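You operate a simulated robot arm through the tools that you are given. There is no shell and no other tool.

You run a simulated robot arm. Do the job below in one go: nothing can be reset, and whatever is moved stays where it is left.

Task
Move the printed shirt to the wire rack and switch the press off.
Fine: brown sheet on the grey board, used white sheet in the black tray, press tray back in. Where these are worked on the way, their far stop is far enough and under half their travel is too little: press tray.

It is judged by the outcome, as a careful person would: the job done as asked, and still so three seconds after it is handed in. It fails if anything else is knocked over, pushed out of place, dropped, spilled or broken. Flat cloth is picked up by pressing the open fingertips on it (5 to 10 N) and closing them slowly along it; thin cloth reads only 2 to 8 mm in the jaws.

Robot
A 6-joint arm with a two-finger gripper, fixed in place. Base frame: the origin is on the floor under the middle of its stand, x ahead of it, y to its left, z up; the work surface is at about z = 0.812. Readings come in m, degrees, newtons and seconds.
It reaches about 1.637 m from its shoulder. Its first joint turns from -166.0 to 166.0 degrees. Payload 3.43 kg.
Tool frame: the origin (TCP) lies between the finger pads and is the grasp point; the fingertips stand 0.02 m ahead of it; z points along the fingers, y is the line along which they close. The gripper opens to 0.19 m; its body begins 0.248 m behind the TCP.
Orientation is that of the tool frame in the base frame, as a unit quaternion [x, y, z, w]. With the fingers straight down and closing along the base's y, the tool's x points along the base's -x, its y along +y and its z along -z.

Tools
- The arm moves only by the tool step_arm. Its argument "deltas" is a list that holds one entry, the list of rows, each a list of 7 numbers: the finger opening in m, from 0 to 0.19, then the shift along the tool's x, y, z in units of 30 mm (1.0 is 30 mm), then the turn, a rotation vector about the tool's x, y, z in units of 5 degrees (1.0 is 5 degrees). In form: [[[claw, x, y, z, wx, wy, wz], ...]]. A call has 1 to 20 rows; each row shifts and turns the commanded pose from where the row before left it, along the tool's axes as they then stand. A call with a number of a shift or a turn outside -1 to 1 is refused whole. A row lasts 0.2 s, in which the tool goes at most 0.05 m and 8.6 degrees; a call with a longer step from one row to the next is refused whole, and so is a gripper value outside its range. Where a pose cannot be reached the arm comes as near as it can. A force on the tool above 50 N (or 10 N above the force at the start of the call, whichever is more), or a blocked arm, ends the call early, and 0.2 s more pass. Each finger travels about 0.045 m/s and halts on what it meets, pressing with about 23 N; the grip force reading is that of the motor and also rises with nothing between the fingers. The clock runs only during rows and for 0.2 s after the last one: add rows that do not move to give the fingers time. The reply holds the time, the measured pose of the TCP, the force on the tool along the base axes, the opening and the grip force, in the units named above and with some noise, with the torque about the TCP (base axes, N m) and any sound that the robot's microphone picked up.
- Cameras (640 x 400 px; columns grow to the right, rows downward): "scene" is fixed at [0.0497, 0.4998, 1.3706]; the picture's right is [-0.08, -1.00, 0.00], its down [-0.52, 0.04, -0.85] and it looks along [0.85, -0.07, -0.52] (base axes); focal length 295 px, centre (320, 200). "wrist" rides on the gripper at [0.07, -0.008, -0.288] in the tool frame; the picture's right is [0.12, 0.99, 0.00], its down [-0.96, 0.12, -0.25] and it looks along [-0.25, 0.03, 0.97] (tool axes); focal length 261 px, centre (320, 200). There is no depth. A picture from a camera that has moved, and an enlarged one, comes with that camera's place and axes in the base frame and with its lens.
- capture(camera): a new picture of that camera. It takes no simulated time.
- move_column(by): slides the trunk up (or, below 0, down) by that many m; the arm rides with it, the base frame stays. It gives what a move gives, with no picture.
- enlarge(camera, box): a new picture of the part [left, top, right, bottom] of that camera's present view, enlarged. It takes no simulated time.
- close_job(): hands the job in; it is judged then, once.

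Nothing tells you positions but the pictures and the camera data. Unless the task says otherwise, let go and move clear before handing in.

The tools are called after ">>>" as a command line: name --argument value ..., lists and objects as JSON in quotes. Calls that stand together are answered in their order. step_arm: Moves the arm, as the interface text tells. Its arguments: {"type":"object","properties":{"deltas":{"type":"array","items":{"type":"array","items":{"type":"array","items":{"type":"number"}}}}},"required":["deltas"]} The other tools are called the same way: move_column (by) moves the trunk up or down; capture (camera) takes a picture; enlarge (camera, box) takes an enlarged picture of a part of a camera's view; close_job () hands the job in.

At the start:

```text
t: 0.0
tcp_pos: [0.8041, 0.2832, 1.0892]
orientation: [0.0, 1.0, 0.0, 0.001]
wrist_force: [-0.3, 0.2, 0.1]
moment: [0.0, -0.02, 0.03]
grip_width: 0.1904
gripper_force: 0.0
trunk travel left (down, up): [-0.15, 0.09]
```

scene: 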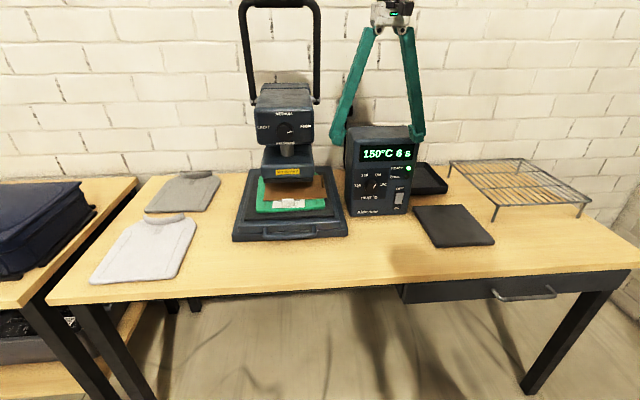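
wrist: 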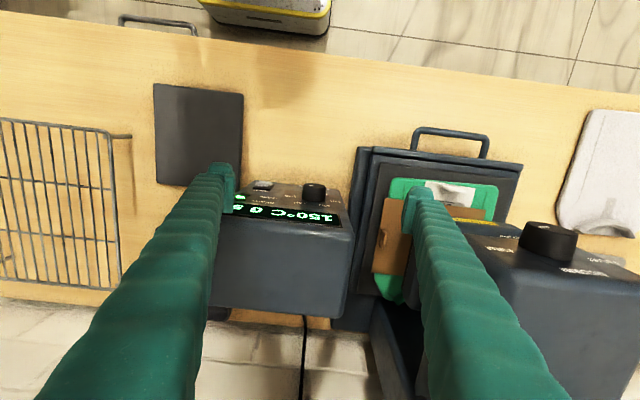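

I see a heat press with a green item, a brown sheet and a white piece on its tray, a control box at 150°C, a grey board, a black tray and a wire rack. I'll look closer before moving anything.

>>> enlarge --camera "scene" --box '[220, 60, 360, 250]'

>>> enlarge --camera "scene" --box '[330, 110, 510, 260]'

>>> enlarge --camera "wrist" --box '[320, 100, 640, 320]'

>>> enlarge --camera "wrist" --box '[140, 70, 360, 240]'

>>> enlarge --camera "scene" --box '[0, 150, 240, 300]'

```text
2.11 times, centred on (290, 155) of scene
camera zoom: at [0.0497, 0.4998, 1.3706], right [-0.08, -1.0, 0.0], down [-0.52, 0.04, -0.85], along [0.85, -0.07, -0.52], focal length 621 px, centre (383, 295)
```

zoom: 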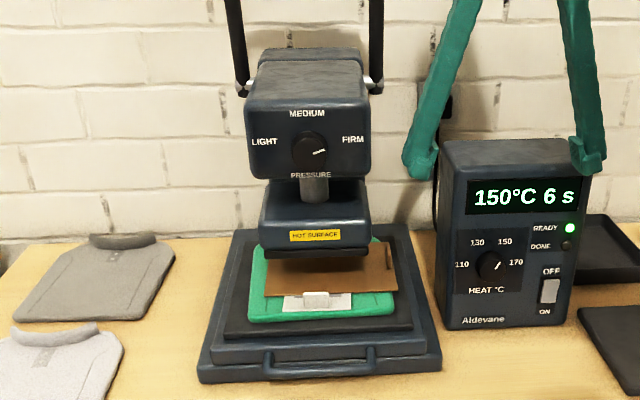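

```text
2.67 times, centred on (420, 185) of scene
camera zoom: at [0.0497, 0.4998, 1.3706], right [-0.08, -1.0, 0.0], down [-0.52, 0.04, -0.85], along [0.85, -0.07, -0.52], focal length 787 px, centre (53, 240)
```

zoom: 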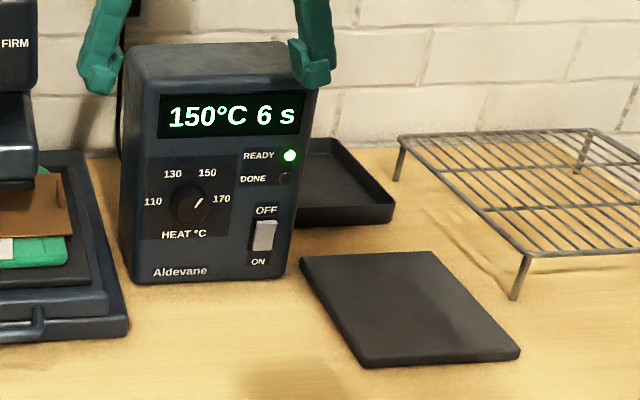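

```text
1.82 times, centred on (480, 210) of wrist
camera zoom: at [0.7366, 0.2735, 1.377], right [-0.12, 0.99, 0.0], down [0.96, 0.12, 0.25], along [0.25, 0.03, -0.97], focal length 474 px, centre (29, 182)
```

zoom: 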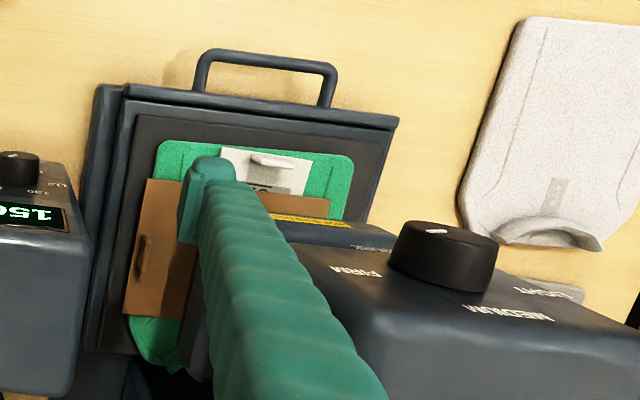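

```text
2.35 times, centred on (250, 155) of wrist
camera zoom: at [0.7366, 0.2735, 1.377], right [-0.12, 0.99, 0.0], down [0.96, 0.12, 0.25], along [0.25, 0.03, -0.97], focal length 613 px, centre (485, 306)
```

zoom: 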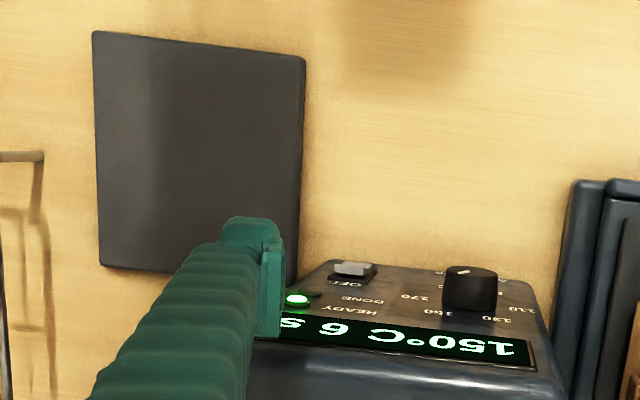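

```text
2.67 times, centred on (120, 225) of scene
camera zoom: at [0.0497, 0.4998, 1.3706], right [-0.08, -1.0, 0.0], down [-0.52, 0.04, -0.85], along [0.85, -0.07, -0.52], focal length 787 px, centre (853, 133)
```

zoom: 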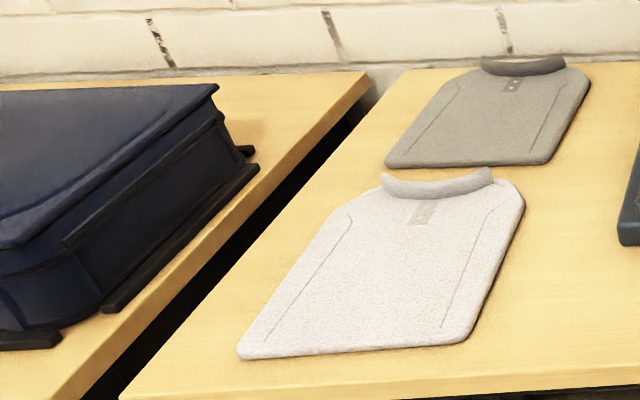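

The press tray carries the green shirt with a white tabbed sheet and a brown sheet. The grey board is near (0.77, 0.02), the rack near (0.96, -0.28), and the black tray is behind the control box. I'll move the arm to the right and up, through free air, to look at the destinations.

>>> step_arm --deltas '[[[0.19, 0, -1, -0.5, 0, 0, 0], [0.19, 0, -1, -0.5, 0, 0, 0], [0.19, 0, -1, -0.5, 0, 0, 0], [0.19, 0, -1, -0.5, 0, 0, 0], [0.19, 0, -1, -0.5, 0, 0, 0], [0.19, 0, -1, -0.5, 0, 0, 0], [0.19, 0, -1, 0, 0, 0, 0], [0.19, 0, -1, 0, 0, 0, 0], [0.19, 0, -1, 0, 0, 0, 0], [0.19, 0, -1, 0, 0, 0, 0], [0.19, 0, 0, 0, 0, 0, 0]]]'

```text
t: 2.4
tcp_pos: [0.8078, -0.0166, 1.1785]
orientation: [-0.001, 1.0, 0.0, 0.0]
wrist_force: [-0.3, 0.1, 0.1]
moment: [0.0, -0.03, 0.01]
grip_width: 0.19
gripper_force: 0.0
trunk travel left (down, up): [-0.15, 0.09]
```

The arm is now over the right side. I'll take pictures of the destinations and the press front.

>>> capture --camera "wrist"

>>> enlarge --camera "scene" --box '[225, 0, 345, 75]'

>>> enlarge --camera "scene" --box '[235, 150, 345, 245]'

>>> enlarge --camera "scene" --box '[345, 130, 425, 220]'

```text
taken
camera wrist: at [0.7381, -0.026, 1.4661], right [-0.12, 0.99, 0.0], down [0.96, 0.12, 0.25], along [0.25, 0.03, -0.97], focal length 261 px, centre (320, 200)
```

wrist: 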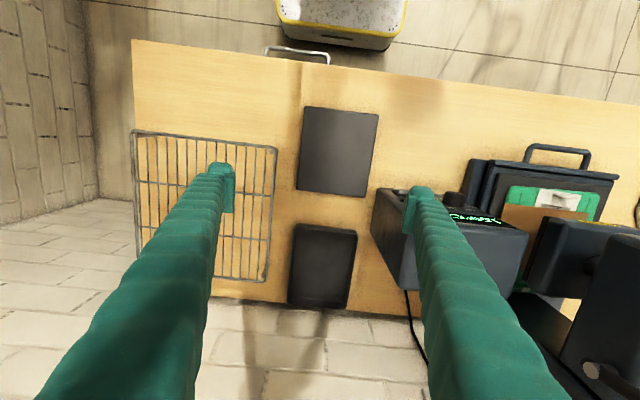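

```text
5.33 times, centred on (285, 38) of scene
camera zoom: at [0.0497, 0.4998, 1.3706], right [-0.08, -1.0, 0.0], down [-0.52, 0.04, -0.85], along [0.85, -0.07, -0.52], focal length 1574 px, centre (507, 1067)
```

zoom: 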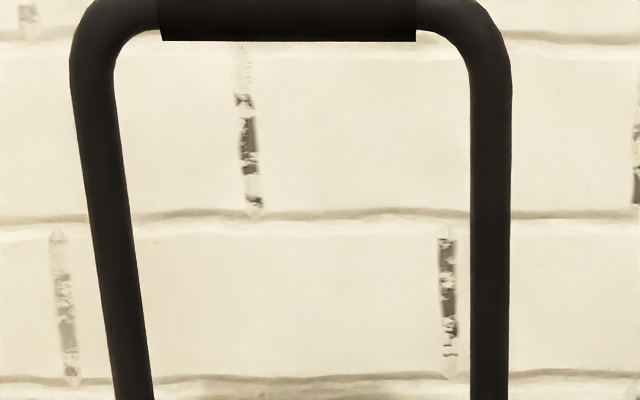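

```text
4.21 times, centred on (290, 198) of scene
camera zoom: at [0.0497, 0.4998, 1.3706], right [-0.08, -1.0, 0.0], down [-0.52, 0.04, -0.85], along [0.85, -0.07, -0.52], focal length 1243 px, centre (446, 210)
```

zoom: 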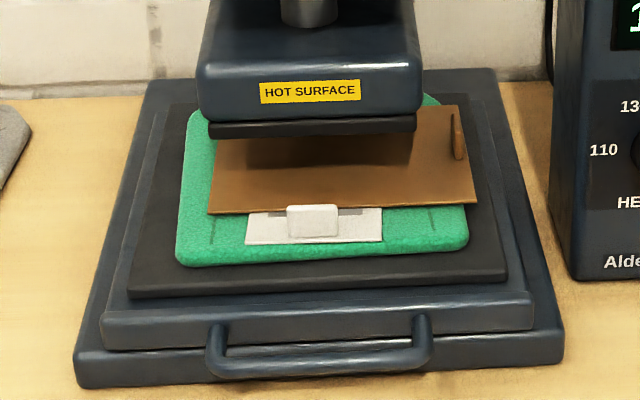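

```text
4.44 times, centred on (385, 175) of scene
camera zoom: at [0.0497, 0.4998, 1.3706], right [-0.08, -1.0, 0.0], down [-0.52, 0.04, -0.85], along [0.85, -0.07, -0.52], focal length 1312 px, centre (31, 311)
```

zoom: 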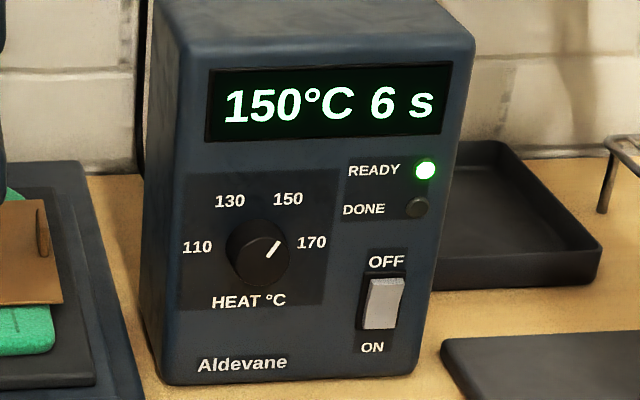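

The black tray is centred near (1.08, 0.02) and the rack lies to the right of it. I want the finger shape before planning the handle grip, so I'll enlarge the gripper.

>>> enlarge --camera "scene" --box '[420, 0, 560, 130]'

>>> enlarge --camera "wrist" --box '[380, 120, 640, 300]'

>>> enlarge --camera "wrist" --box '[120, 90, 390, 320]'

```text
3.08 times, centred on (490, 65) of scene
camera zoom: at [0.0497, 0.4998, 1.3706], right [-0.08, -1.0, 0.0], down [-0.52, 0.04, -0.85], along [0.85, -0.07, -0.52], focal length 908 px, centre (-203, 615)
```

zoom: 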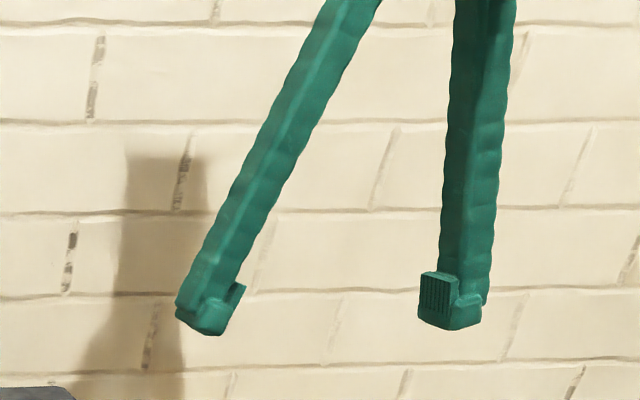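

```text
2.22 times, centred on (510, 210) of wrist
camera zoom: at [0.7381, -0.026, 1.4661], right [-0.12, 0.99, 0.0], down [0.96, 0.12, 0.25], along [0.25, 0.03, -0.97], focal length 579 px, centre (-102, 178)
```

zoom: 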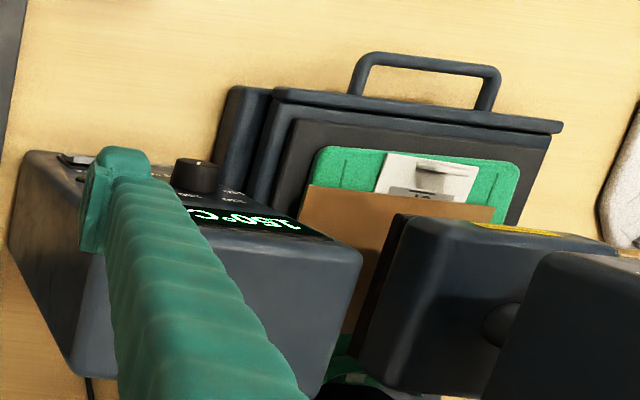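

```text
1.74 times, centred on (255, 205) of wrist
camera zoom: at [0.7381, -0.026, 1.4661], right [-0.12, 0.99, 0.0], down [0.96, 0.12, 0.25], along [0.25, 0.03, -0.97], focal length 453 px, centre (433, 191)
```

zoom: 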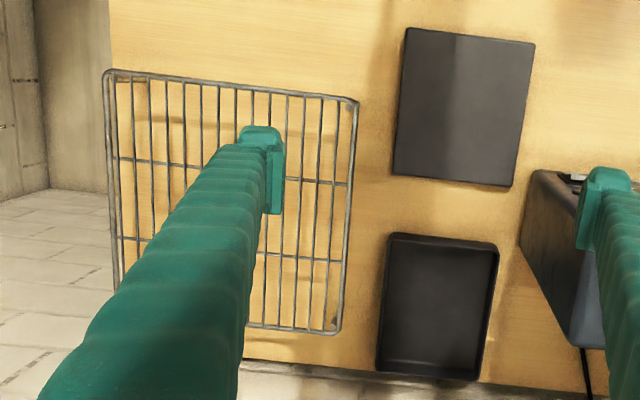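

Next I'll bring the wrist camera in front of the press, staying clear of its head, to look at the tray handle closely.

>>> step_arm --deltas '[[[0.19, 0.7, 1, 0, 0, 0, 0], [0.19, 0.7, 1, 0, 0, 0, 0], [0.19, 0.7, 1, 0, 0, 0, 0], [0.19, 0.7, 1, 0, 0, 0, 0], [0.19, 0.7, 1, 0, 0, 0, 0], [0.19, 0.7, 1, 0, 0, 0, 0], [0.19, 0.7, 1, 0, 0, 0, 0], [0.19, 0.7, 1, 0, 0, 0, 0], [0.19, 0, 1, 0, 0, 0, 0], [0.19, 0, 1, 0, 0, 0, 0], [0.19, 0, 1, 0, 0, 0, 0], [0.19, 0, 1, 0, 0, 0, 0], [0.19, 0, 1, 0, 0, 0, 0], [0.19, 0, 1, 0, 0, 0, 0], [0.19, 0, 1, 0.5, 0, 0, 0], [0.19, 0, 1, 1, 0, 0, 0], [0.19, 0, 1, 1, 0, 0, 0], [0.19, 0, 1, 1, 0, 0, 0], [0.19, 0, 0, 0, 0, 0, 0]]]'

>>> capture --camera "wrist"

>>> capture --camera "scene"

```text
t: 6.4
tcp_pos: [0.6382, 0.5223, 1.0727]
orientation: [-0.001, 1.0, 0.0, -0.001]
wrist_force: [-0.2, 0.3, -0.5]
moment: [-0.03, 0.05, -0.04]
grip_width: 0.1897
gripper_force: 0.0
trunk travel left (down, up): [-0.15, 0.09]
```

```text
taken
camera wrist: at [0.5687, 0.514, 1.3601], right [-0.12, 0.99, 0.0], down [0.96, 0.12, 0.25], along [0.25, 0.03, -0.97], focal length 261 px, centre (320, 200)
```

wrist: 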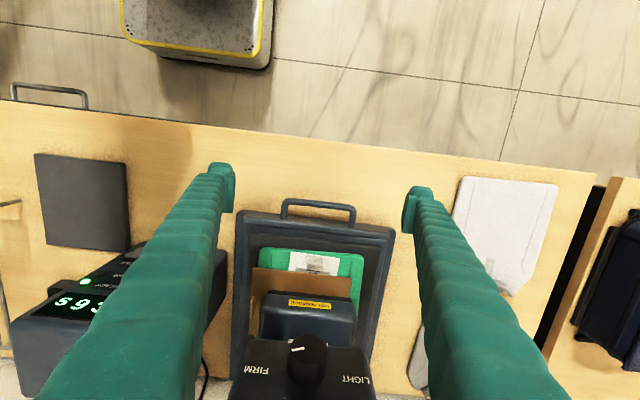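

```text
taken
```

scene: 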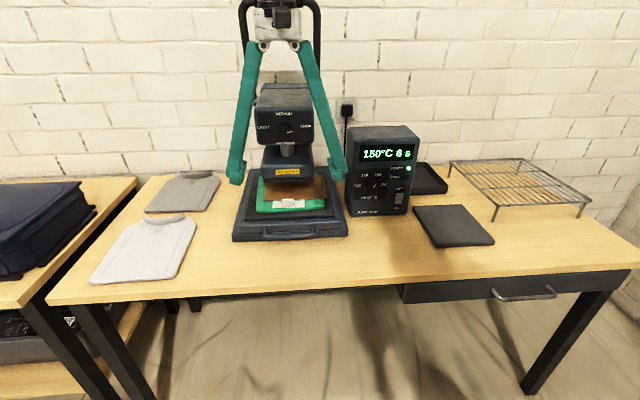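

>>> enlarge --camera "wrist" --box '[230, 180, 410, 320]'

>>> enlarge --camera "wrist" --box '[200, 150, 260, 220]'

>>> enlarge --camera "scene" --box '[220, 0, 360, 200]'

```text
2.86 times, centred on (320, 250) of wrist
camera zoom: at [0.5687, 0.514, 1.3601], right [-0.12, 0.99, 0.0], down [0.96, 0.12, 0.25], along [0.25, 0.03, -0.97], focal length 745 px, centre (320, 57)
```

zoom: 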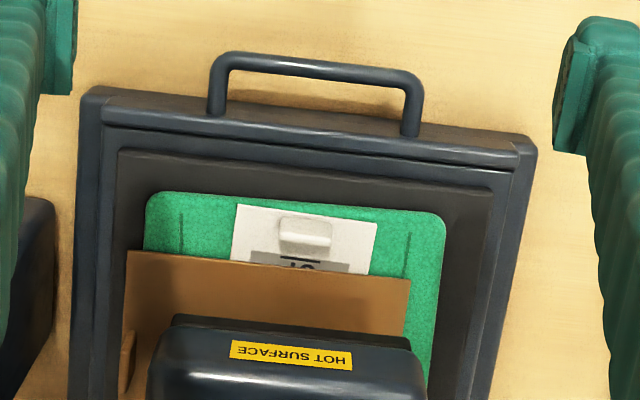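

```text
5.71 times, centred on (230, 185) of wrist
camera zoom: at [0.5687, 0.514, 1.3601], right [-0.12, 0.99, 0.0], down [0.96, 0.12, 0.25], along [0.25, 0.03, -0.97], focal length 1489 px, centre (834, 286)
```

zoom: 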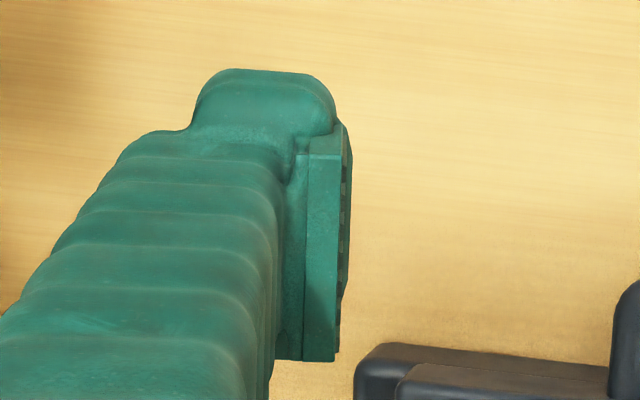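

```text
2.00 times, centred on (290, 100) of scene
camera zoom: at [0.0497, 0.4998, 1.3706], right [-0.08, -1.0, 0.0], down [-0.52, 0.04, -0.85], along [0.85, -0.07, -0.52], focal length 590 px, centre (380, 400)
```

zoom: 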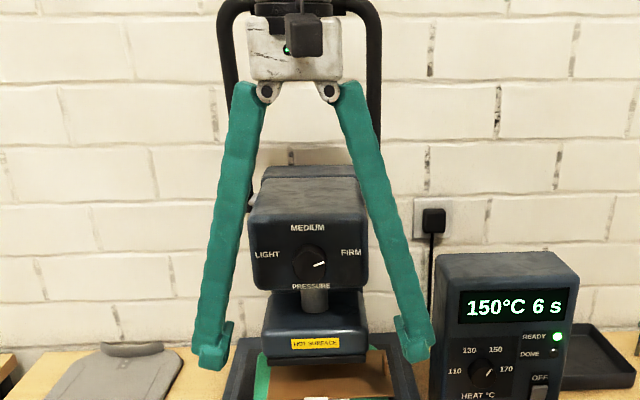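

The handle bar runs along y near x≈0.706, y≈0.529, z≈0.85, with a narrow gap behind it. I'll turn the gripper 90° here in free air and partly close it so it can straddle the bar.

>>> step_arm --deltas '[[[0.17, 0, 0, 0, 0, 0, 1], [0.15, 0, 0, 0, 0, 0, 1], [0.135, 0, 0, 0, 0, 0, 1], [0.12, 0, 0, 0, 0, 0, 1], [0.105, 0, 0, 0, 0, 0, 1], [0.09, 0, 0, 0, 0, 0, 1], [0.075, 0, 0, 0, 0, 0, 1], [0.06, 0, 0, 0, 0, 0, 1], [0.05, 0, 0, 0, 0, 0, 1], [0.05, 0, 0, 0, 0, 0, 1], [0.05, 0, 0, 0, 0, 0, 1], [0.05, 0, 0, 0, 0, 0, 1], [0.05, 0, 0, 0, 0, 0, 1], [0.05, 0, 0, 0, 0, 0, 1], [0.05, 0, 0, 0, 0, 0, 1], [0.05, 0, 0, 0, 0, 0, 1], [0.05, 0, 0, 0, 0, 0, 1], [0.05, 0, 0, 0, 0, 0, 1], [0.05, 0, 0, 0, 0, 0, 0]]]'

>>> capture --camera "wrist"

>>> enlarge --camera "scene" --box '[210, 0, 370, 200]'

```text
t: 10.4
tcp_pos: [0.6372, 0.524, 1.0733]
orientation: [0.707, 0.708, 0.0, 0.0]
wrist_force: [-0.1, -0.1, 0.8]
moment: [0.0, -0.03, 0.0]
grip_width: 0.0498
gripper_force: 0.0
trunk travel left (down, up): [-0.15, 0.09]
```

```text
taken
camera wrist: at [0.6306, 0.5932, 1.3617], right [0.99, 0.12, 0.0], down [0.12, -0.96, 0.25], along [0.03, -0.25, -0.97], focal length 261 px, centre (320, 200)
```

wrist: 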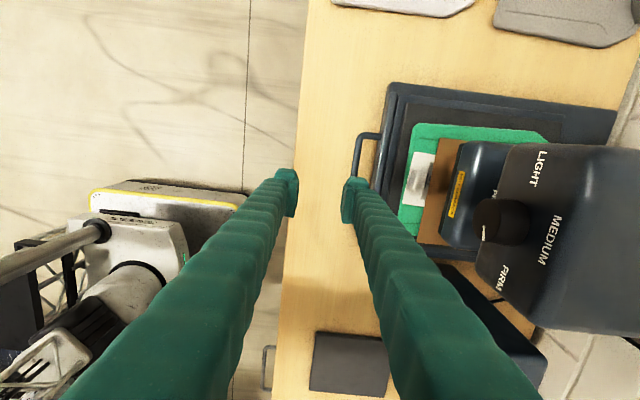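

```text
2.00 times, centred on (290, 100) of scene
camera zoom: at [0.0497, 0.4998, 1.3706], right [-0.08, -1.0, 0.0], down [-0.52, 0.04, -0.85], along [0.85, -0.07, -0.52], focal length 590 px, centre (380, 400)
```

zoom: 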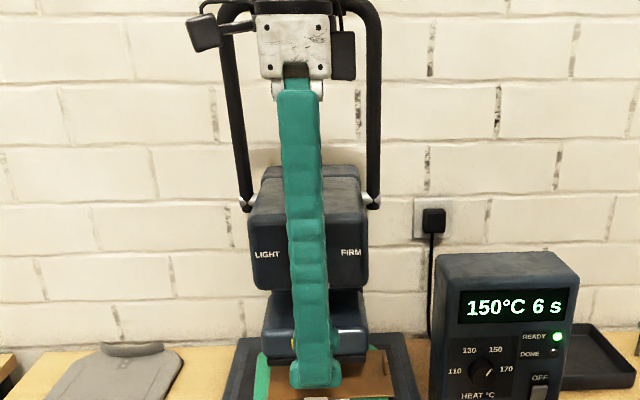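

>>> enlarge --camera "wrist" --box '[270, 110, 430, 240]'

```text
3.08 times, centred on (350, 175) of wrist
camera zoom: at [0.6306, 0.5932, 1.3617], right [0.99, 0.12, 0.0], down [0.12, -0.96, 0.25], along [0.03, -0.25, -0.97], focal length 802 px, centre (228, 277)
```

zoom: 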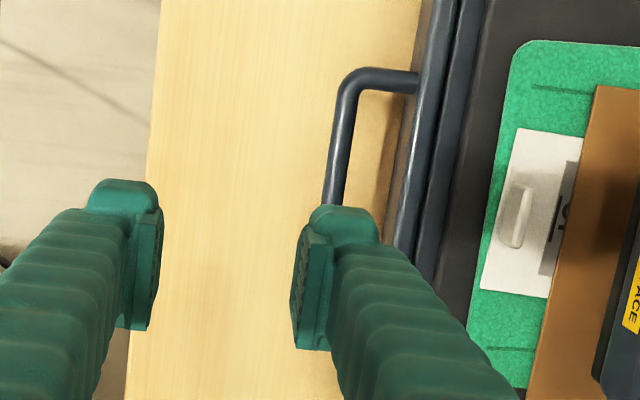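

The gripper now closes along x. I'll go down to just above the handle, with the right-hand finger lined up over the gap behind the bar, then check the alignment.

>>> step_arm --deltas '[[[0.05, 0.03, 0.296, 0.96, 0, 0, 0], [0.05, 0.03, 0.296, 0.96, 0, 0, 0], [0.05, 0.03, 0.296, 0.96, 0, 0, 0], [0.05, 0.03, 0.296, 0.96, 0, 0, 0], [0.05, 0.03, 0.296, 0.96, 0, 0, 0], [0.05, 0.03, 0.296, 0.8, 0, 0, 0], [0.05, 0, 0, 0, 0, 0, 0], [0.05, 0, 0, 0, 0, 0, 0]]]'

>>> capture --camera "wrist"

>>> enlarge --camera "scene" --box '[220, 120, 360, 250]'

```text
t: 12.2
tcp_pos: [0.6896, 0.5277, 0.9052]
orientation: [0.707, 0.708, 0.0, 0.0]
wrist_force: [-0.5, -0.5, 0.1]
moment: [0.04, 0.02, 0.02]
grip_width: 0.0502
gripper_force: 0.0
trunk travel left (down, up): [-0.15, 0.09]
```

```text
taken
camera wrist: at [0.683, 0.5979, 1.1929], right [0.99, 0.12, 0.0], down [0.12, -0.96, 0.25], along [0.03, -0.25, -0.97], focal length 261 px, centre (320, 200)
```

wrist: 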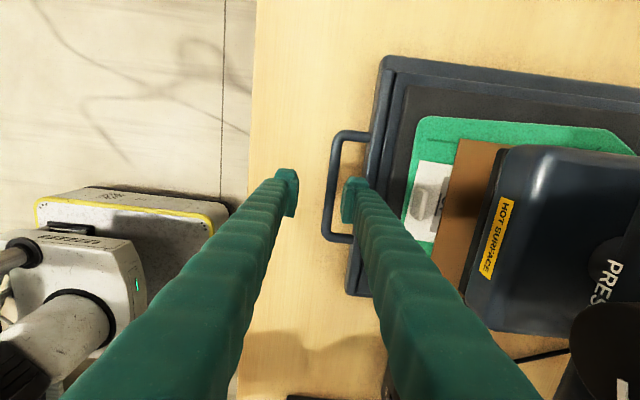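

```text
3.08 times, centred on (290, 185) of scene
camera zoom: at [0.0497, 0.4998, 1.3706], right [-0.08, -1.0, 0.0], down [-0.52, 0.04, -0.85], along [0.85, -0.07, -0.52], focal length 908 px, centre (412, 246)
```

zoom: 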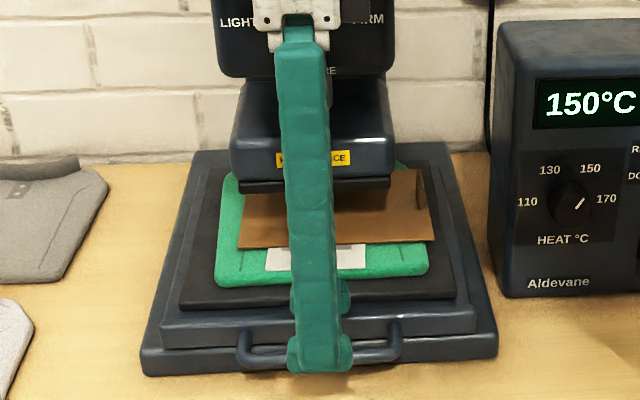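

>>> enlarge --camera "wrist" --box '[270, 110, 430, 260]'

```text
2.67 times, centred on (350, 185) of wrist
camera zoom: at [0.683, 0.5979, 1.1929], right [0.99, 0.12, 0.0], down [0.12, -0.96, 0.25], along [0.03, -0.25, -0.97], focal length 695 px, centre (240, 240)
```

zoom: 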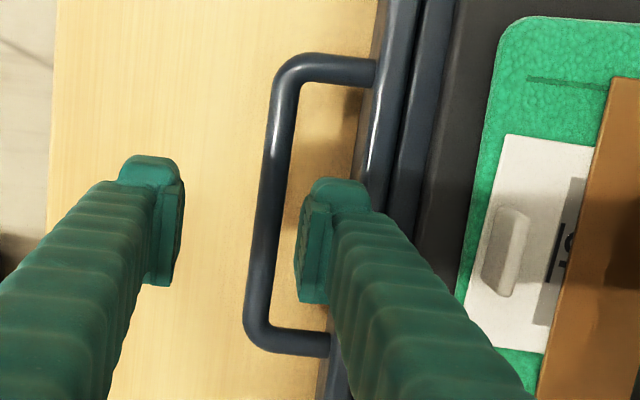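

The finger sits centred over the ~38 mm gap (bar inner edge about 0.710, rim about 0.748). I'll lower it slowly so the tip drops behind the bar.

>>> step_arm --deltas '[[[0.05, 0, 0, 0.17, 0, 0, 0], [0.05, 0, 0, 0.17, 0, 0, 0], [0.05, 0, 0, 0.17, 0, 0, 0], [0.05, 0, 0, 0.17, 0, 0, 0], [0.05, 0, 0, 0.17, 0, 0, 0], [0.05, 0, 0, 0.17, 0, 0, 0], [0.05, 0, 0, 0.17, 0, 0, 0], [0.05, 0, 0, 0.17, 0, 0, 0], [0.05, 0, 0, 0, 0, 0, 0]]]'

>>> enlarge --camera "wrist" --box '[270, 110, 430, 260]'

>>> enlarge --camera "scene" --box '[230, 170, 350, 260]'

```text
t: 14.1
tcp_pos: [0.6908, 0.5263, 0.8729]
orientation: [0.708, 0.707, 0.005, 0.001]
wrist_force: [-6.3, -5.2, 27.9]
moment: [-0.49, -1.48, -0.32]
grip_width: 0.0487
gripper_force: 0.1
trunk travel left (down, up): [-0.15, 0.09]
stopped in row 9: the force on the tool passed its limit at 54 N (the readings are from after the stop); the commanded pose is now the measured one
```

```text
2.67 times, centred on (350, 185) of wrist
camera zoom: at [0.6819, 0.5959, 1.1608], right [0.99, 0.12, 0.01], down [0.11, -0.96, 0.24], along [0.04, -0.24, -0.97], focal length 695 px, centre (240, 240)
```

zoom: 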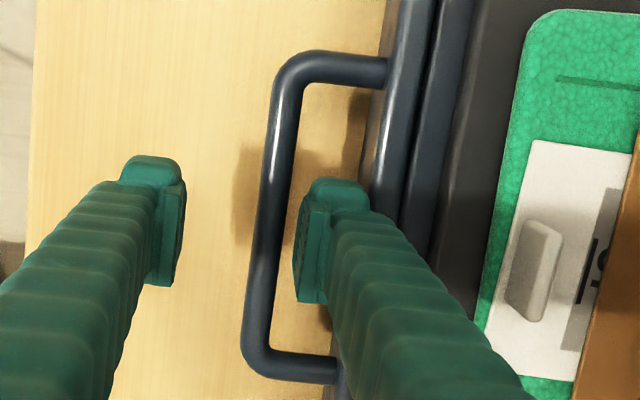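

```text
4.44 times, centred on (290, 215) of scene
camera zoom: at [0.0497, 0.4998, 1.3706], right [-0.08, -1.0, 0.0], down [-0.52, 0.04, -0.85], along [0.85, -0.07, -0.52], focal length 1312 px, centre (453, 133)
```

zoom: 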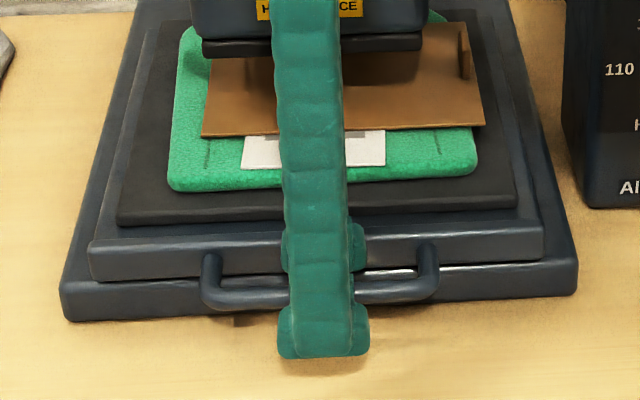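

The finger's outer corner touched the rim at x≈0.748. I'll lift, shift 4 mm towards the bar, and lower again gently.

>>> step_arm --deltas '[[[0.05, 0, 0, -0.4, 0, 0, 0], [0.05, 0, -0.14, -0.2, 0, 0, 0], [0.05, 0, 0, 0, 0, 0, 0], [0.05, 0, 0, 0, 0, 0, 0]]]'

>>> enlarge --camera "wrist" --box '[270, 110, 430, 260]'

```text
t: 15.1
tcp_pos: [0.6858, 0.5273, 0.8878]
orientation: [0.707, 0.708, 0.003, 0.001]
wrist_force: [0.3, -0.1, 0.1]
moment: [-0.01, 0.0, 0.02]
grip_width: 0.05
gripper_force: 0.0
trunk travel left (down, up): [-0.15, 0.09]
```

```text
2.67 times, centred on (350, 185) of wrist
camera zoom: at [0.6775, 0.5972, 1.1758], right [0.99, 0.12, 0.01], down [0.12, -0.96, 0.24], along [0.03, -0.24, -0.97], focal length 695 px, centre (240, 240)
```

zoom: 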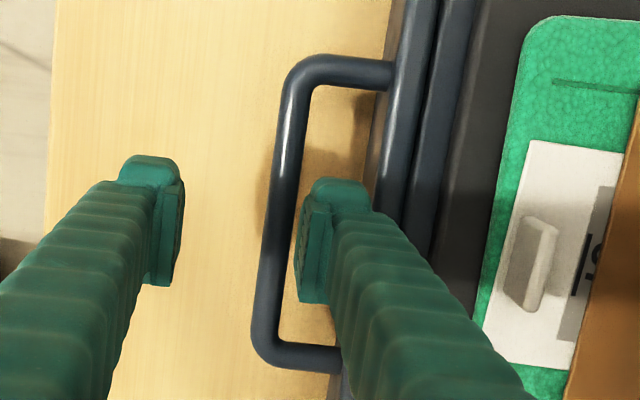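

>>> step_arm --deltas '[[[0.05, 0, 0, 0.15, 0, 0, 0], [0.05, 0, 0, 0.15, 0, 0, 0], [0.05, 0, 0, 0.1, 0, 0, 0], [0.05, 0, 0, 0.1, 0, 0, 0], [0.05, 0, 0, 0.1, 0, 0, 0], [0.05, 0, 0, 0.1, 0, 0, 0], [0.05, 0, 0, 0.1, 0, 0, 0]]]'

>>> enlarge --camera "wrist" --box '[270, 110, 430, 260]'

```text
t: 16.6
tcp_pos: [0.6877, 0.528, 0.8619]
orientation: [0.706, 0.708, 0.003, 0.001]
wrist_force: [0.8, 0.8, 0.5]
moment: [0.01, 0.0, -0.02]
grip_width: 0.0506
gripper_force: 0.6
trunk travel left (down, up): [-0.15, 0.09]
```

```text
2.67 times, centred on (350, 185) of wrist
camera zoom: at [0.6787, 0.5969, 1.1512], right [0.99, 0.12, 0.01], down [0.12, -0.96, 0.24], along [0.03, -0.24, -0.97], focal length 695 px, centre (240, 240)
```

zoom: 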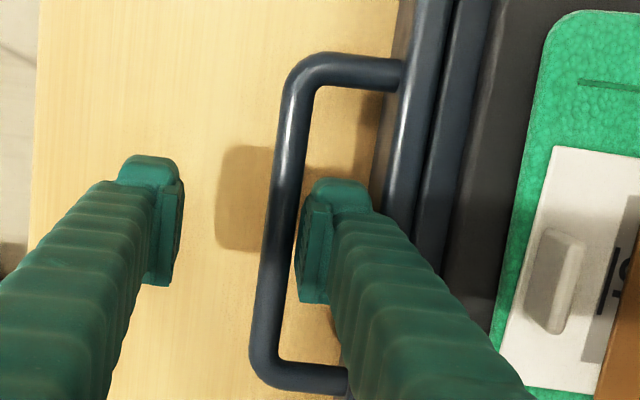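

The finger tip is behind the bar with no contact. I'll close onto the bar while shifting forward, so the tray isn't dragged.

>>> step_arm --deltas '[[[0.05, 0, 0, 0.12, 0, 0, 0], [0.04, 0, 0.13, 0, 0, 0, 0], [0.03, 0, 0.14, 0, 0, 0, 0], [0.02, 0, 0.13, 0, 0, 0, 0], [0.01, 0, 0.1, 0, 0, 0, 0], [0.0, 0, 0, 0, 0, 0, 0], [0.0, 0, 0, 0, 0, 0, 0]]]'

>>> enlarge --camera "wrist" --box '[270, 110, 430, 260]'

```text
t: 18.2
tcp_pos: [0.7023, 0.5277, 0.8589]
orientation: [0.706, 0.708, 0.003, 0.0]
wrist_force: [1.7, -4.0, -1.2]
moment: [-0.16, -0.01, 1.11]
grip_width: 0.0129
gripper_force: 45.2
trunk travel left (down, up): [-0.15, 0.09]
```

```text
2.67 times, centred on (350, 185) of wrist
camera zoom: at [0.6932, 0.5964, 1.1473], right [0.99, 0.12, 0.01], down [0.12, -0.96, 0.25], along [0.03, -0.24, -0.97], focal length 695 px, centre (240, 240)
```

zoom: 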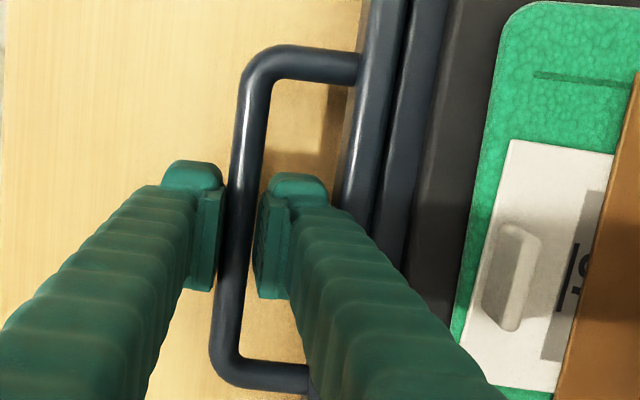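

The bar is gripped (12.9 mm, firm). I'll pull the tray straight out towards the robot at moderate speed.

>>> step_arm --deltas '[[[0.0, 0, -0.2, 0, 0, 0, 0], [0.0, 0, -0.4, 0, 0, 0, 0], [0.0, 0, -0.4, 0, 0, 0, 0], [0.0, 0, -0.4, 0, 0, 0, 0], [0.0, 0, -0.4, 0, 0, 0, 0], [0.0, 0, -0.4, 0, 0, 0, 0], [0.0, 0, -0.4, 0, 0, 0, 0], [0.0, 0, -0.4, 0, 0, 0, 0], [0.0, 0, 0, 0, 0, 0, 0]]]'

>>> capture --camera "wrist"

>>> capture --camera "scene"

```text
t: 20.2
tcp_pos: [0.6111, 0.5271, 0.858]
orientation: [0.707, 0.707, 0.002, 0.001]
wrist_force: [0.8, 3.1, -16.0]
moment: [0.65, 0.03, 1.05]
grip_width: 0.0129
gripper_force: 45.3
trunk travel left (down, up): [-0.15, 0.09]
```

```text
taken
camera wrist: at [0.6043, 0.5965, 1.1473], right [0.99, 0.12, 0.0], down [0.12, -0.96, 0.25], along [0.03, -0.24, -0.97], focal length 261 px, centre (320, 200)
```

wrist: 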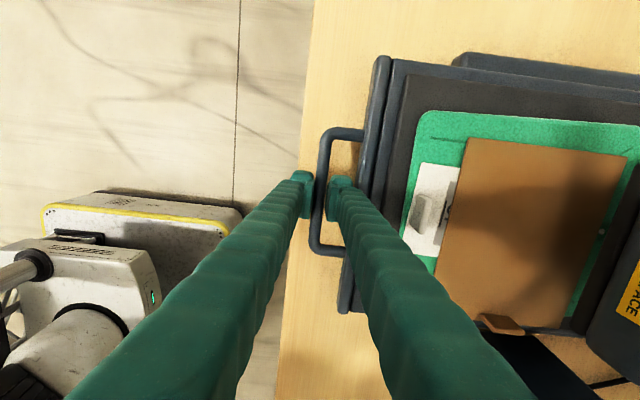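

```text
taken
```

scene: 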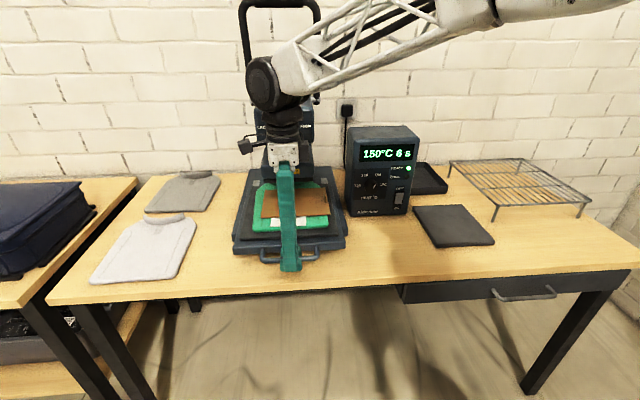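

The tray is sliding out cleanly, 91 mm so far. I'll keep pulling to its stop.

>>> step_arm --deltas '[[[0.0, 0, -0.3, 0.04, 0, 0, 0], [0.0, 0, -0.4, 0.04, 0, 0, 0], [0.0, 0, -0.4, 0, 0, 0, 0], [0.0, 0, -0.4, 0, 0, 0, 0], [0.0, 0, -0.4, 0, 0, 0, 0], [0.0, 0, -0.4, 0, 0, 0, 0], [0.0, 0, -0.4, 0, 0, 0, 0], [0.0, 0, -0.4, 0, 0, 0, 0], [0.0, 0, -0.4, 0, 0, 0, 0], [0.0, 0, -0.4, 0, 0, 0, 0], [0.0, 0, 0, 0, 0, 0, 0]]]'

>>> capture --camera "wrist"

>>> capture --camera "scene"

```text
t: 22.6
tcp_pos: [0.497, 0.5272, 0.8547]
orientation: [0.706, 0.708, 0.001, 0.001]
wrist_force: [-1.1, 0.3, -46.3]
moment: [0.08, 0.03, 1.09]
grip_width: 0.0109
gripper_force: 44.5
trunk travel left (down, up): [-0.15, 0.09]
```

```text
taken
camera wrist: at [0.4882, 0.5971, 1.142], right [0.99, 0.12, 0.0], down [0.12, -0.96, 0.25], along [0.03, -0.25, -0.97], focal length 261 px, centre (320, 200)
```

wrist: 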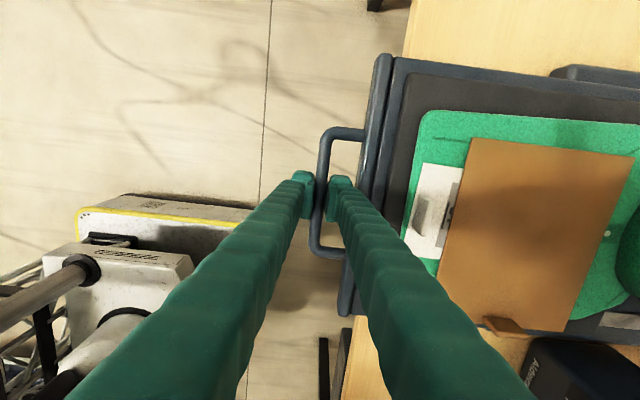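

```text
taken
```

scene: 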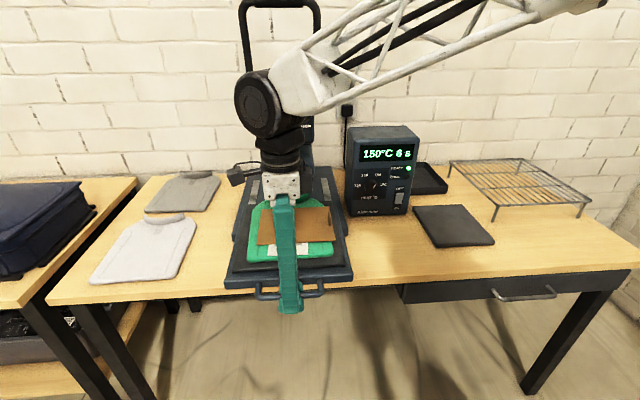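

The tray has come out about 205 mm, but there is a vertical load at the grip. I'll ease the grip a little, keeping the inner finger on the bar, to release that load.

>>> step_arm --deltas '[[[0.02, 0, -0.13, 0, 0, 0, 0], [0.028, 0, -0.13, 0, 0, 0, 0], [0.028, 0, 0, 0, 0, 0, 0], [0.028, 0, 0, 0, 0, 0, 0]]]'

>>> enlarge --camera "wrist" --box '[270, 110, 430, 260]'

>>> enlarge --camera "scene" --box '[210, 160, 370, 320]'

```text
t: 23.6
tcp_pos: [0.4866, 0.5269, 0.8573]
orientation: [0.706, 0.708, 0.002, 0.001]
wrist_force: [1.5, -0.6, -0.1]
moment: [0.04, 0.03, 0.0]
grip_width: 0.0286
gripper_force: 0.8
trunk travel left (down, up): [-0.15, 0.09]
```

```text
2.67 times, centred on (350, 185) of wrist
camera zoom: at [0.4795, 0.5965, 1.1452], right [0.99, 0.12, 0.01], down [0.12, -0.96, 0.24], along [0.03, -0.24, -0.97], focal length 695 px, centre (240, 240)
```

zoom: 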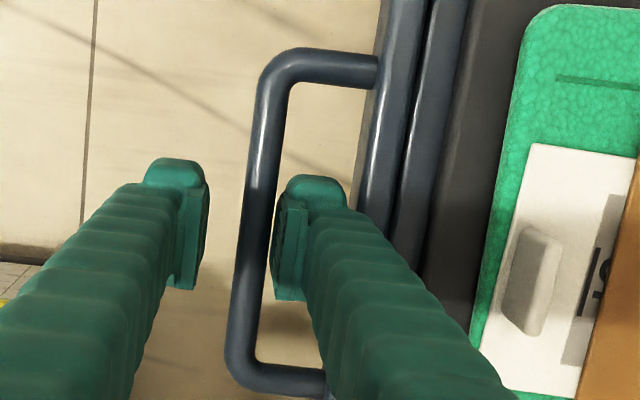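

```text
2.50 times, centred on (290, 240) of scene
camera zoom: at [0.0497, 0.4998, 1.3706], right [-0.08, -1.0, 0.0], down [-0.52, 0.04, -0.85], along [0.85, -0.07, -0.52], focal length 738 px, centre (395, 100)
```

zoom: 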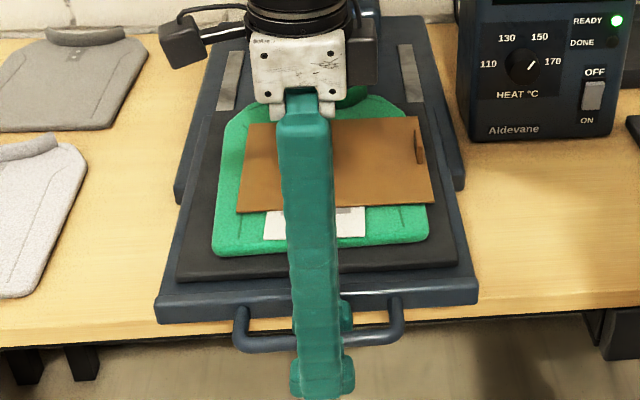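

The load is gone and the bar is hooked behind the inner finger. I'll pull a bit more to find the stop.

>>> step_arm --deltas '[[[0.028, 0, -0.2, 0, 0, 0, 0], [0.028, 0, -0.2, 0, 0, 0, 0], [0.028, 0, -0.2, 0, 0, 0, 0], [0.028, 0, -0.2, 0, 0, 0, 0], [0.028, 0, -0.2, 0, 0, 0, 0], [0.028, 0, -0.2, 0, 0, 0, 0]]]'

>>> enlarge --camera "wrist" --box '[270, 110, 430, 260]'

```text
t: 25.1
tcp_pos: [0.4512, 0.5268, 0.8555]
orientation: [0.706, 0.708, 0.003, 0.001]
wrist_force: [1.4, -0.1, 0.8]
moment: [-0.01, 0.03, 0.03]
grip_width: 0.0283
gripper_force: 0.4
trunk travel left (down, up): [-0.15, 0.09]
```

```text
2.67 times, centred on (350, 185) of wrist
camera zoom: at [0.4432, 0.5962, 1.1446], right [0.99, 0.12, 0.01], down [0.12, -0.96, 0.24], along [0.03, -0.24, -0.97], focal length 695 px, centre (240, 240)
```

zoom: 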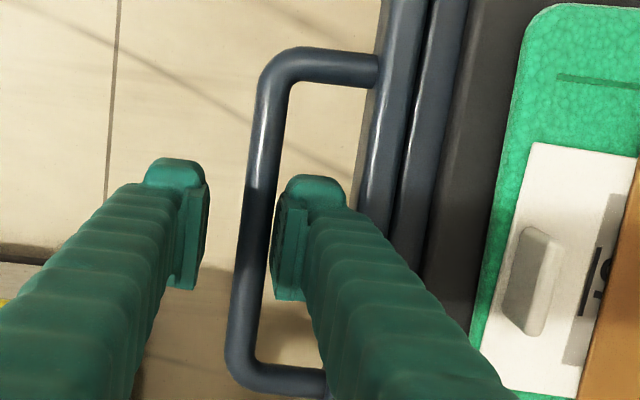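

>>> step_arm --deltas '[[[0.028, 0, -0.17, 0, 0, 0, 0], [0.028, 0, -0.17, 0, 0, 0, 0], [0.028, 0, -0.17, 0, 0, 0, 0], [0.028, 0, -0.17, 0, 0, 0, 0], [0.028, 0, -0.17, 0, 0, 0, 0], [0.028, 0, -0.17, 0, 0, 0, 0], [0.028, 0, 0, 0, 0, 0, 0]]]'

>>> capture --camera "wrist"

>>> capture --camera "scene"

```text
t: 26.6
tcp_pos: [0.4203, 0.5276, 0.8558]
orientation: [0.706, 0.708, 0.003, 0.0]
wrist_force: [1.5, 0.3, 0.1]
moment: [0.0, 0.0, -0.01]
grip_width: 0.0283
gripper_force: 0.3
trunk travel left (down, up): [-0.15, 0.09]
```

```text
taken
camera wrist: at [0.4121, 0.5967, 1.144], right [0.99, 0.12, 0.01], down [0.12, -0.96, 0.24], along [0.03, -0.24, -0.97], focal length 261 px, centre (320, 200)
```

wrist: 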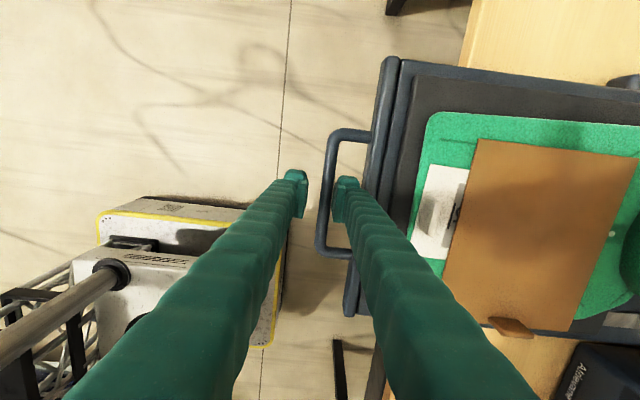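

```text
taken
```

scene: 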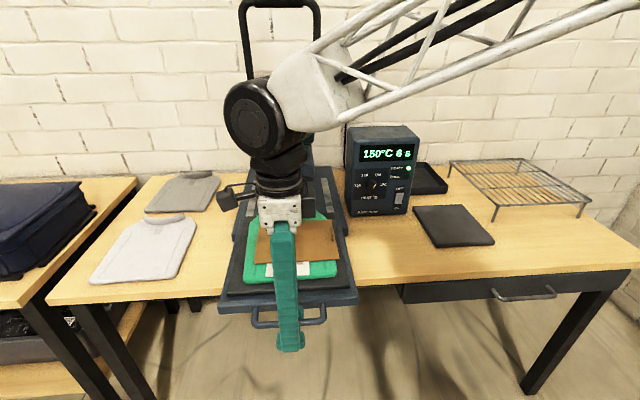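

>>> step_arm --deltas '[[[0.028, 0, -0.17, 0, 0, 0, 0], [0.028, 0, -0.17, 0, 0, 0, 0], [0.028, 0, -0.17, 0, 0, 0, 0], [0.028, 0, -0.17, 0, 0, 0, 0], [0.028, 0, -0.17, 0, 0, 0, 0], [0.028, 0, -0.17, 0, 0, 0, 0], [0.028, 0, 0, 0, 0, 0, 0]]]'

>>> enlarge --camera "wrist" --box '[270, 110, 430, 260]'

```text
t: 28.2
tcp_pos: [0.3919, 0.5279, 0.8566]
orientation: [0.707, 0.707, 0.003, 0.001]
wrist_force: [23.7, -3.3, -2.3]
moment: [0.22, -0.09, 0.18]
grip_width: 0.0419
gripper_force: 12.1
trunk travel left (down, up): [-0.15, 0.09]
```

```text
2.67 times, centred on (350, 185) of wrist
camera zoom: at [0.3824, 0.5967, 1.1443], right [0.99, 0.12, 0.01], down [0.11, -0.96, 0.24], along [0.03, -0.24, -0.97], focal length 695 px, centre (240, 240)
```

zoom: 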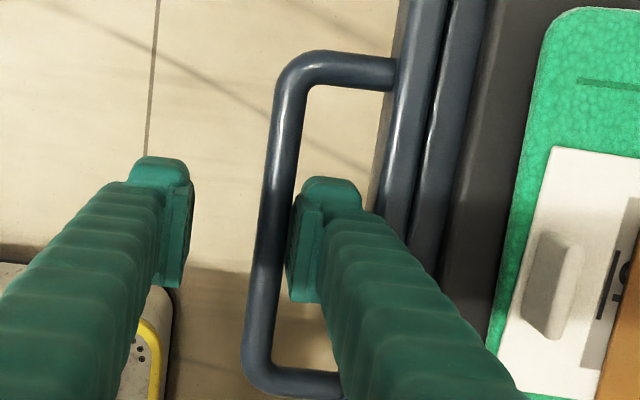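

The tray has hit its far stop (total travel about 0.29 m). I'll relax the pull, lift the fingers straight out of the handle, and look at the sheets from above.

>>> step_arm --deltas '[[[0.042, 0, 0.1, 0, 0, 0, 0], [0.042, 0, 0.04, 0, 0, 0, 0], [0.042, 0, 0, -0.2, 0, 0, 0], [0.042, 0, 0, -0.3, 0, 0, 0], [0.042, 0, 0, -0.5, 0, 0, 0], [0.042, 0, 0, -0.8, 0, 0, 0], [0.042, 0, 0, -1, 0, 0, 0], [0.042, 0, 0, -1, 0, 0, 0], [0.042, 0, 0, -1, 0, 0, 0], [0.042, 0, 0, -1, 0, 0, 0], [0.042, 0, 0, -1, 0, 0, 0], [0.042, 0, 0, -1, 0, 0, 0], [0.042, 0, 0, -1, 0, 0, 0], [0.042, 0, 0, 0, 0, 0, 0]]]'

>>> capture --camera "wrist"

>>> capture --camera "scene"

```text
t: 31.2
tcp_pos: [0.3936, 0.526, 1.1186]
orientation: [0.707, 0.707, 0.003, -0.001]
wrist_force: [-0.5, 0.1, 0.0]
moment: [0.01, -0.03, 0.04]
grip_width: 0.0421
gripper_force: 0.2
trunk travel left (down, up): [-0.15, 0.09]
```

```text
taken
camera wrist: at [0.3846, 0.596, 1.4062], right [0.99, 0.12, 0.01], down [0.12, -0.96, 0.25], along [0.03, -0.24, -0.97], focal length 261 px, centre (320, 200)
```

wrist: 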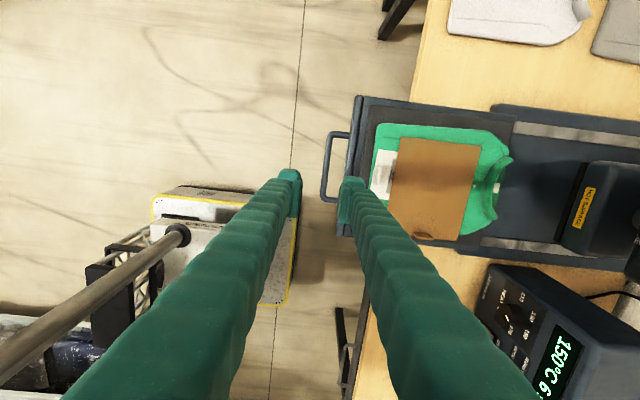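

```text
taken
```

scene: 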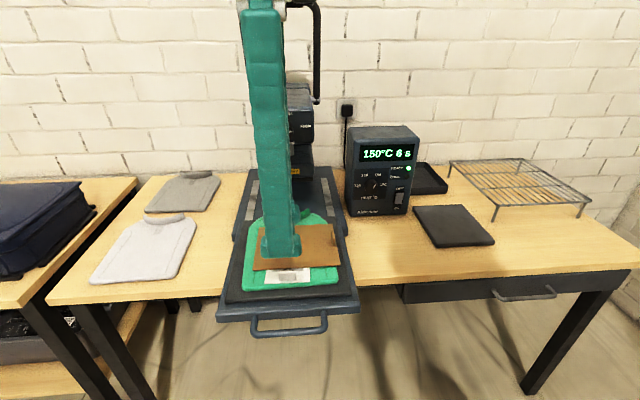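

The tray is fully out and everything is still in place on it. I'll turn the gripper back so it closes along y, ready for the brown sheet's upright tab.

>>> step_arm --deltas '[[[0.06, 0, 0, 0, 0, 0, -1], [0.06, 0, 0, 0, 0, 0, -1], [0.06, 0, 0, 0, 0, 0, -1], [0.06, 0, 0, 0, 0, 0, -1], [0.06, 0, 0, 0, 0, 0, -1], [0.06, 0, 0, 0, 0, 0, -1], [0.06, 0, 0, 0, 0, 0, -1], [0.06, 0, 0, 0, 0, 0, -1], [0.06, 0, 0, 0, 0, 0, -1], [0.06, 0, 0, 0, 0, 0, -1], [0.06, 0, 0, 0, 0, 0, -1], [0.06, 0, 0, 0, 0, 0, -1], [0.06, 0, 0, 0, 0, 0, -1], [0.06, 0, 0, 0, 0, 0, -1], [0.06, 0, 0, 0, 0, 0, -1], [0.06, 0, 0, 0, 0, 0, -1], [0.06, 0, 0, 0, 0, 0, -1], [0.06, 0, 0, 0, 0, 0, -1], [0.06, 0, 0, 0, 0, 0, 0]]]'

>>> step_arm --deltas '[[[0.06, -1, -0.5, 0, 0, 0, 0], [0.06, -1, -0.5, 0, 0, 0, 0], [0.06, -1, -0.5, 0, 0, 0, 0], [0.06, -1, -0.5, 0, 0, 0, 0], [0.06, -1, -0.5, 0, 0, 0, 0], [0.06, 0, 0, 0, 0, 0, 0]]]'

>>> capture --camera "wrist"

>>> capture --camera "scene"

```text
t: 35.2
tcp_pos: [0.3925, 0.5269, 1.1195]
orientation: [-0.001, 1.0, 0.002, 0.003]
wrist_force: [-0.8, 0.0, 0.4]
moment: [-0.02, -0.01, 0.03]
grip_width: 0.06
gripper_force: 0.0
trunk travel left (down, up): [-0.15, 0.09]
```

```text
t: 36.6
tcp_pos: [0.5404, 0.4528, 1.1215]
orientation: [-0.002, 1.0, 0.002, 0.002]
wrist_force: [0.2, 0.4, -0.1]
moment: [-0.03, 0.02, -0.03]
grip_width: 0.06
gripper_force: 0.0
trunk travel left (down, up): [-0.15, 0.09]
```

```text
taken
camera wrist: at [0.4708, 0.4432, 1.4103], right [-0.12, 0.99, 0.0], down [0.96, 0.12, 0.25], along [0.25, 0.03, -0.97], focal length 261 px, centre (320, 200)
```

wrist: 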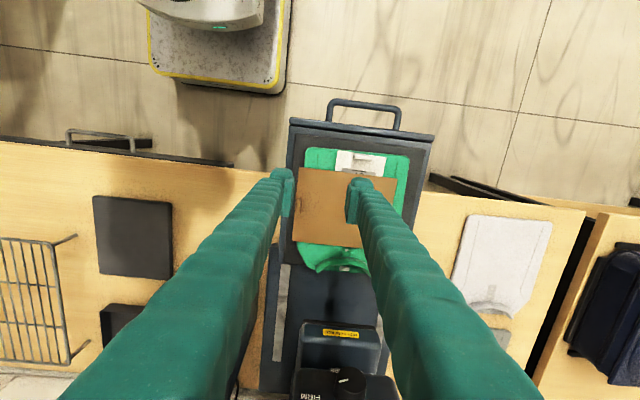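

```text
taken
```

scene: 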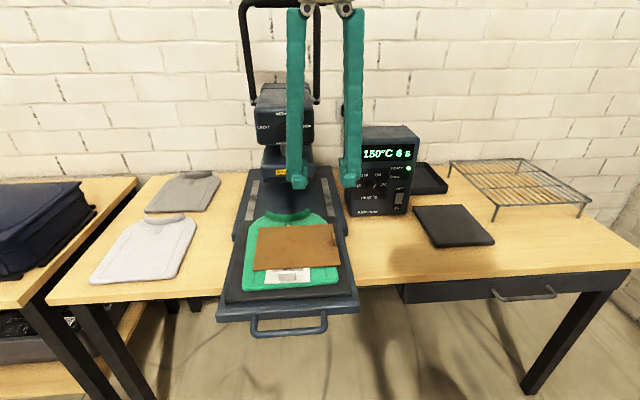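

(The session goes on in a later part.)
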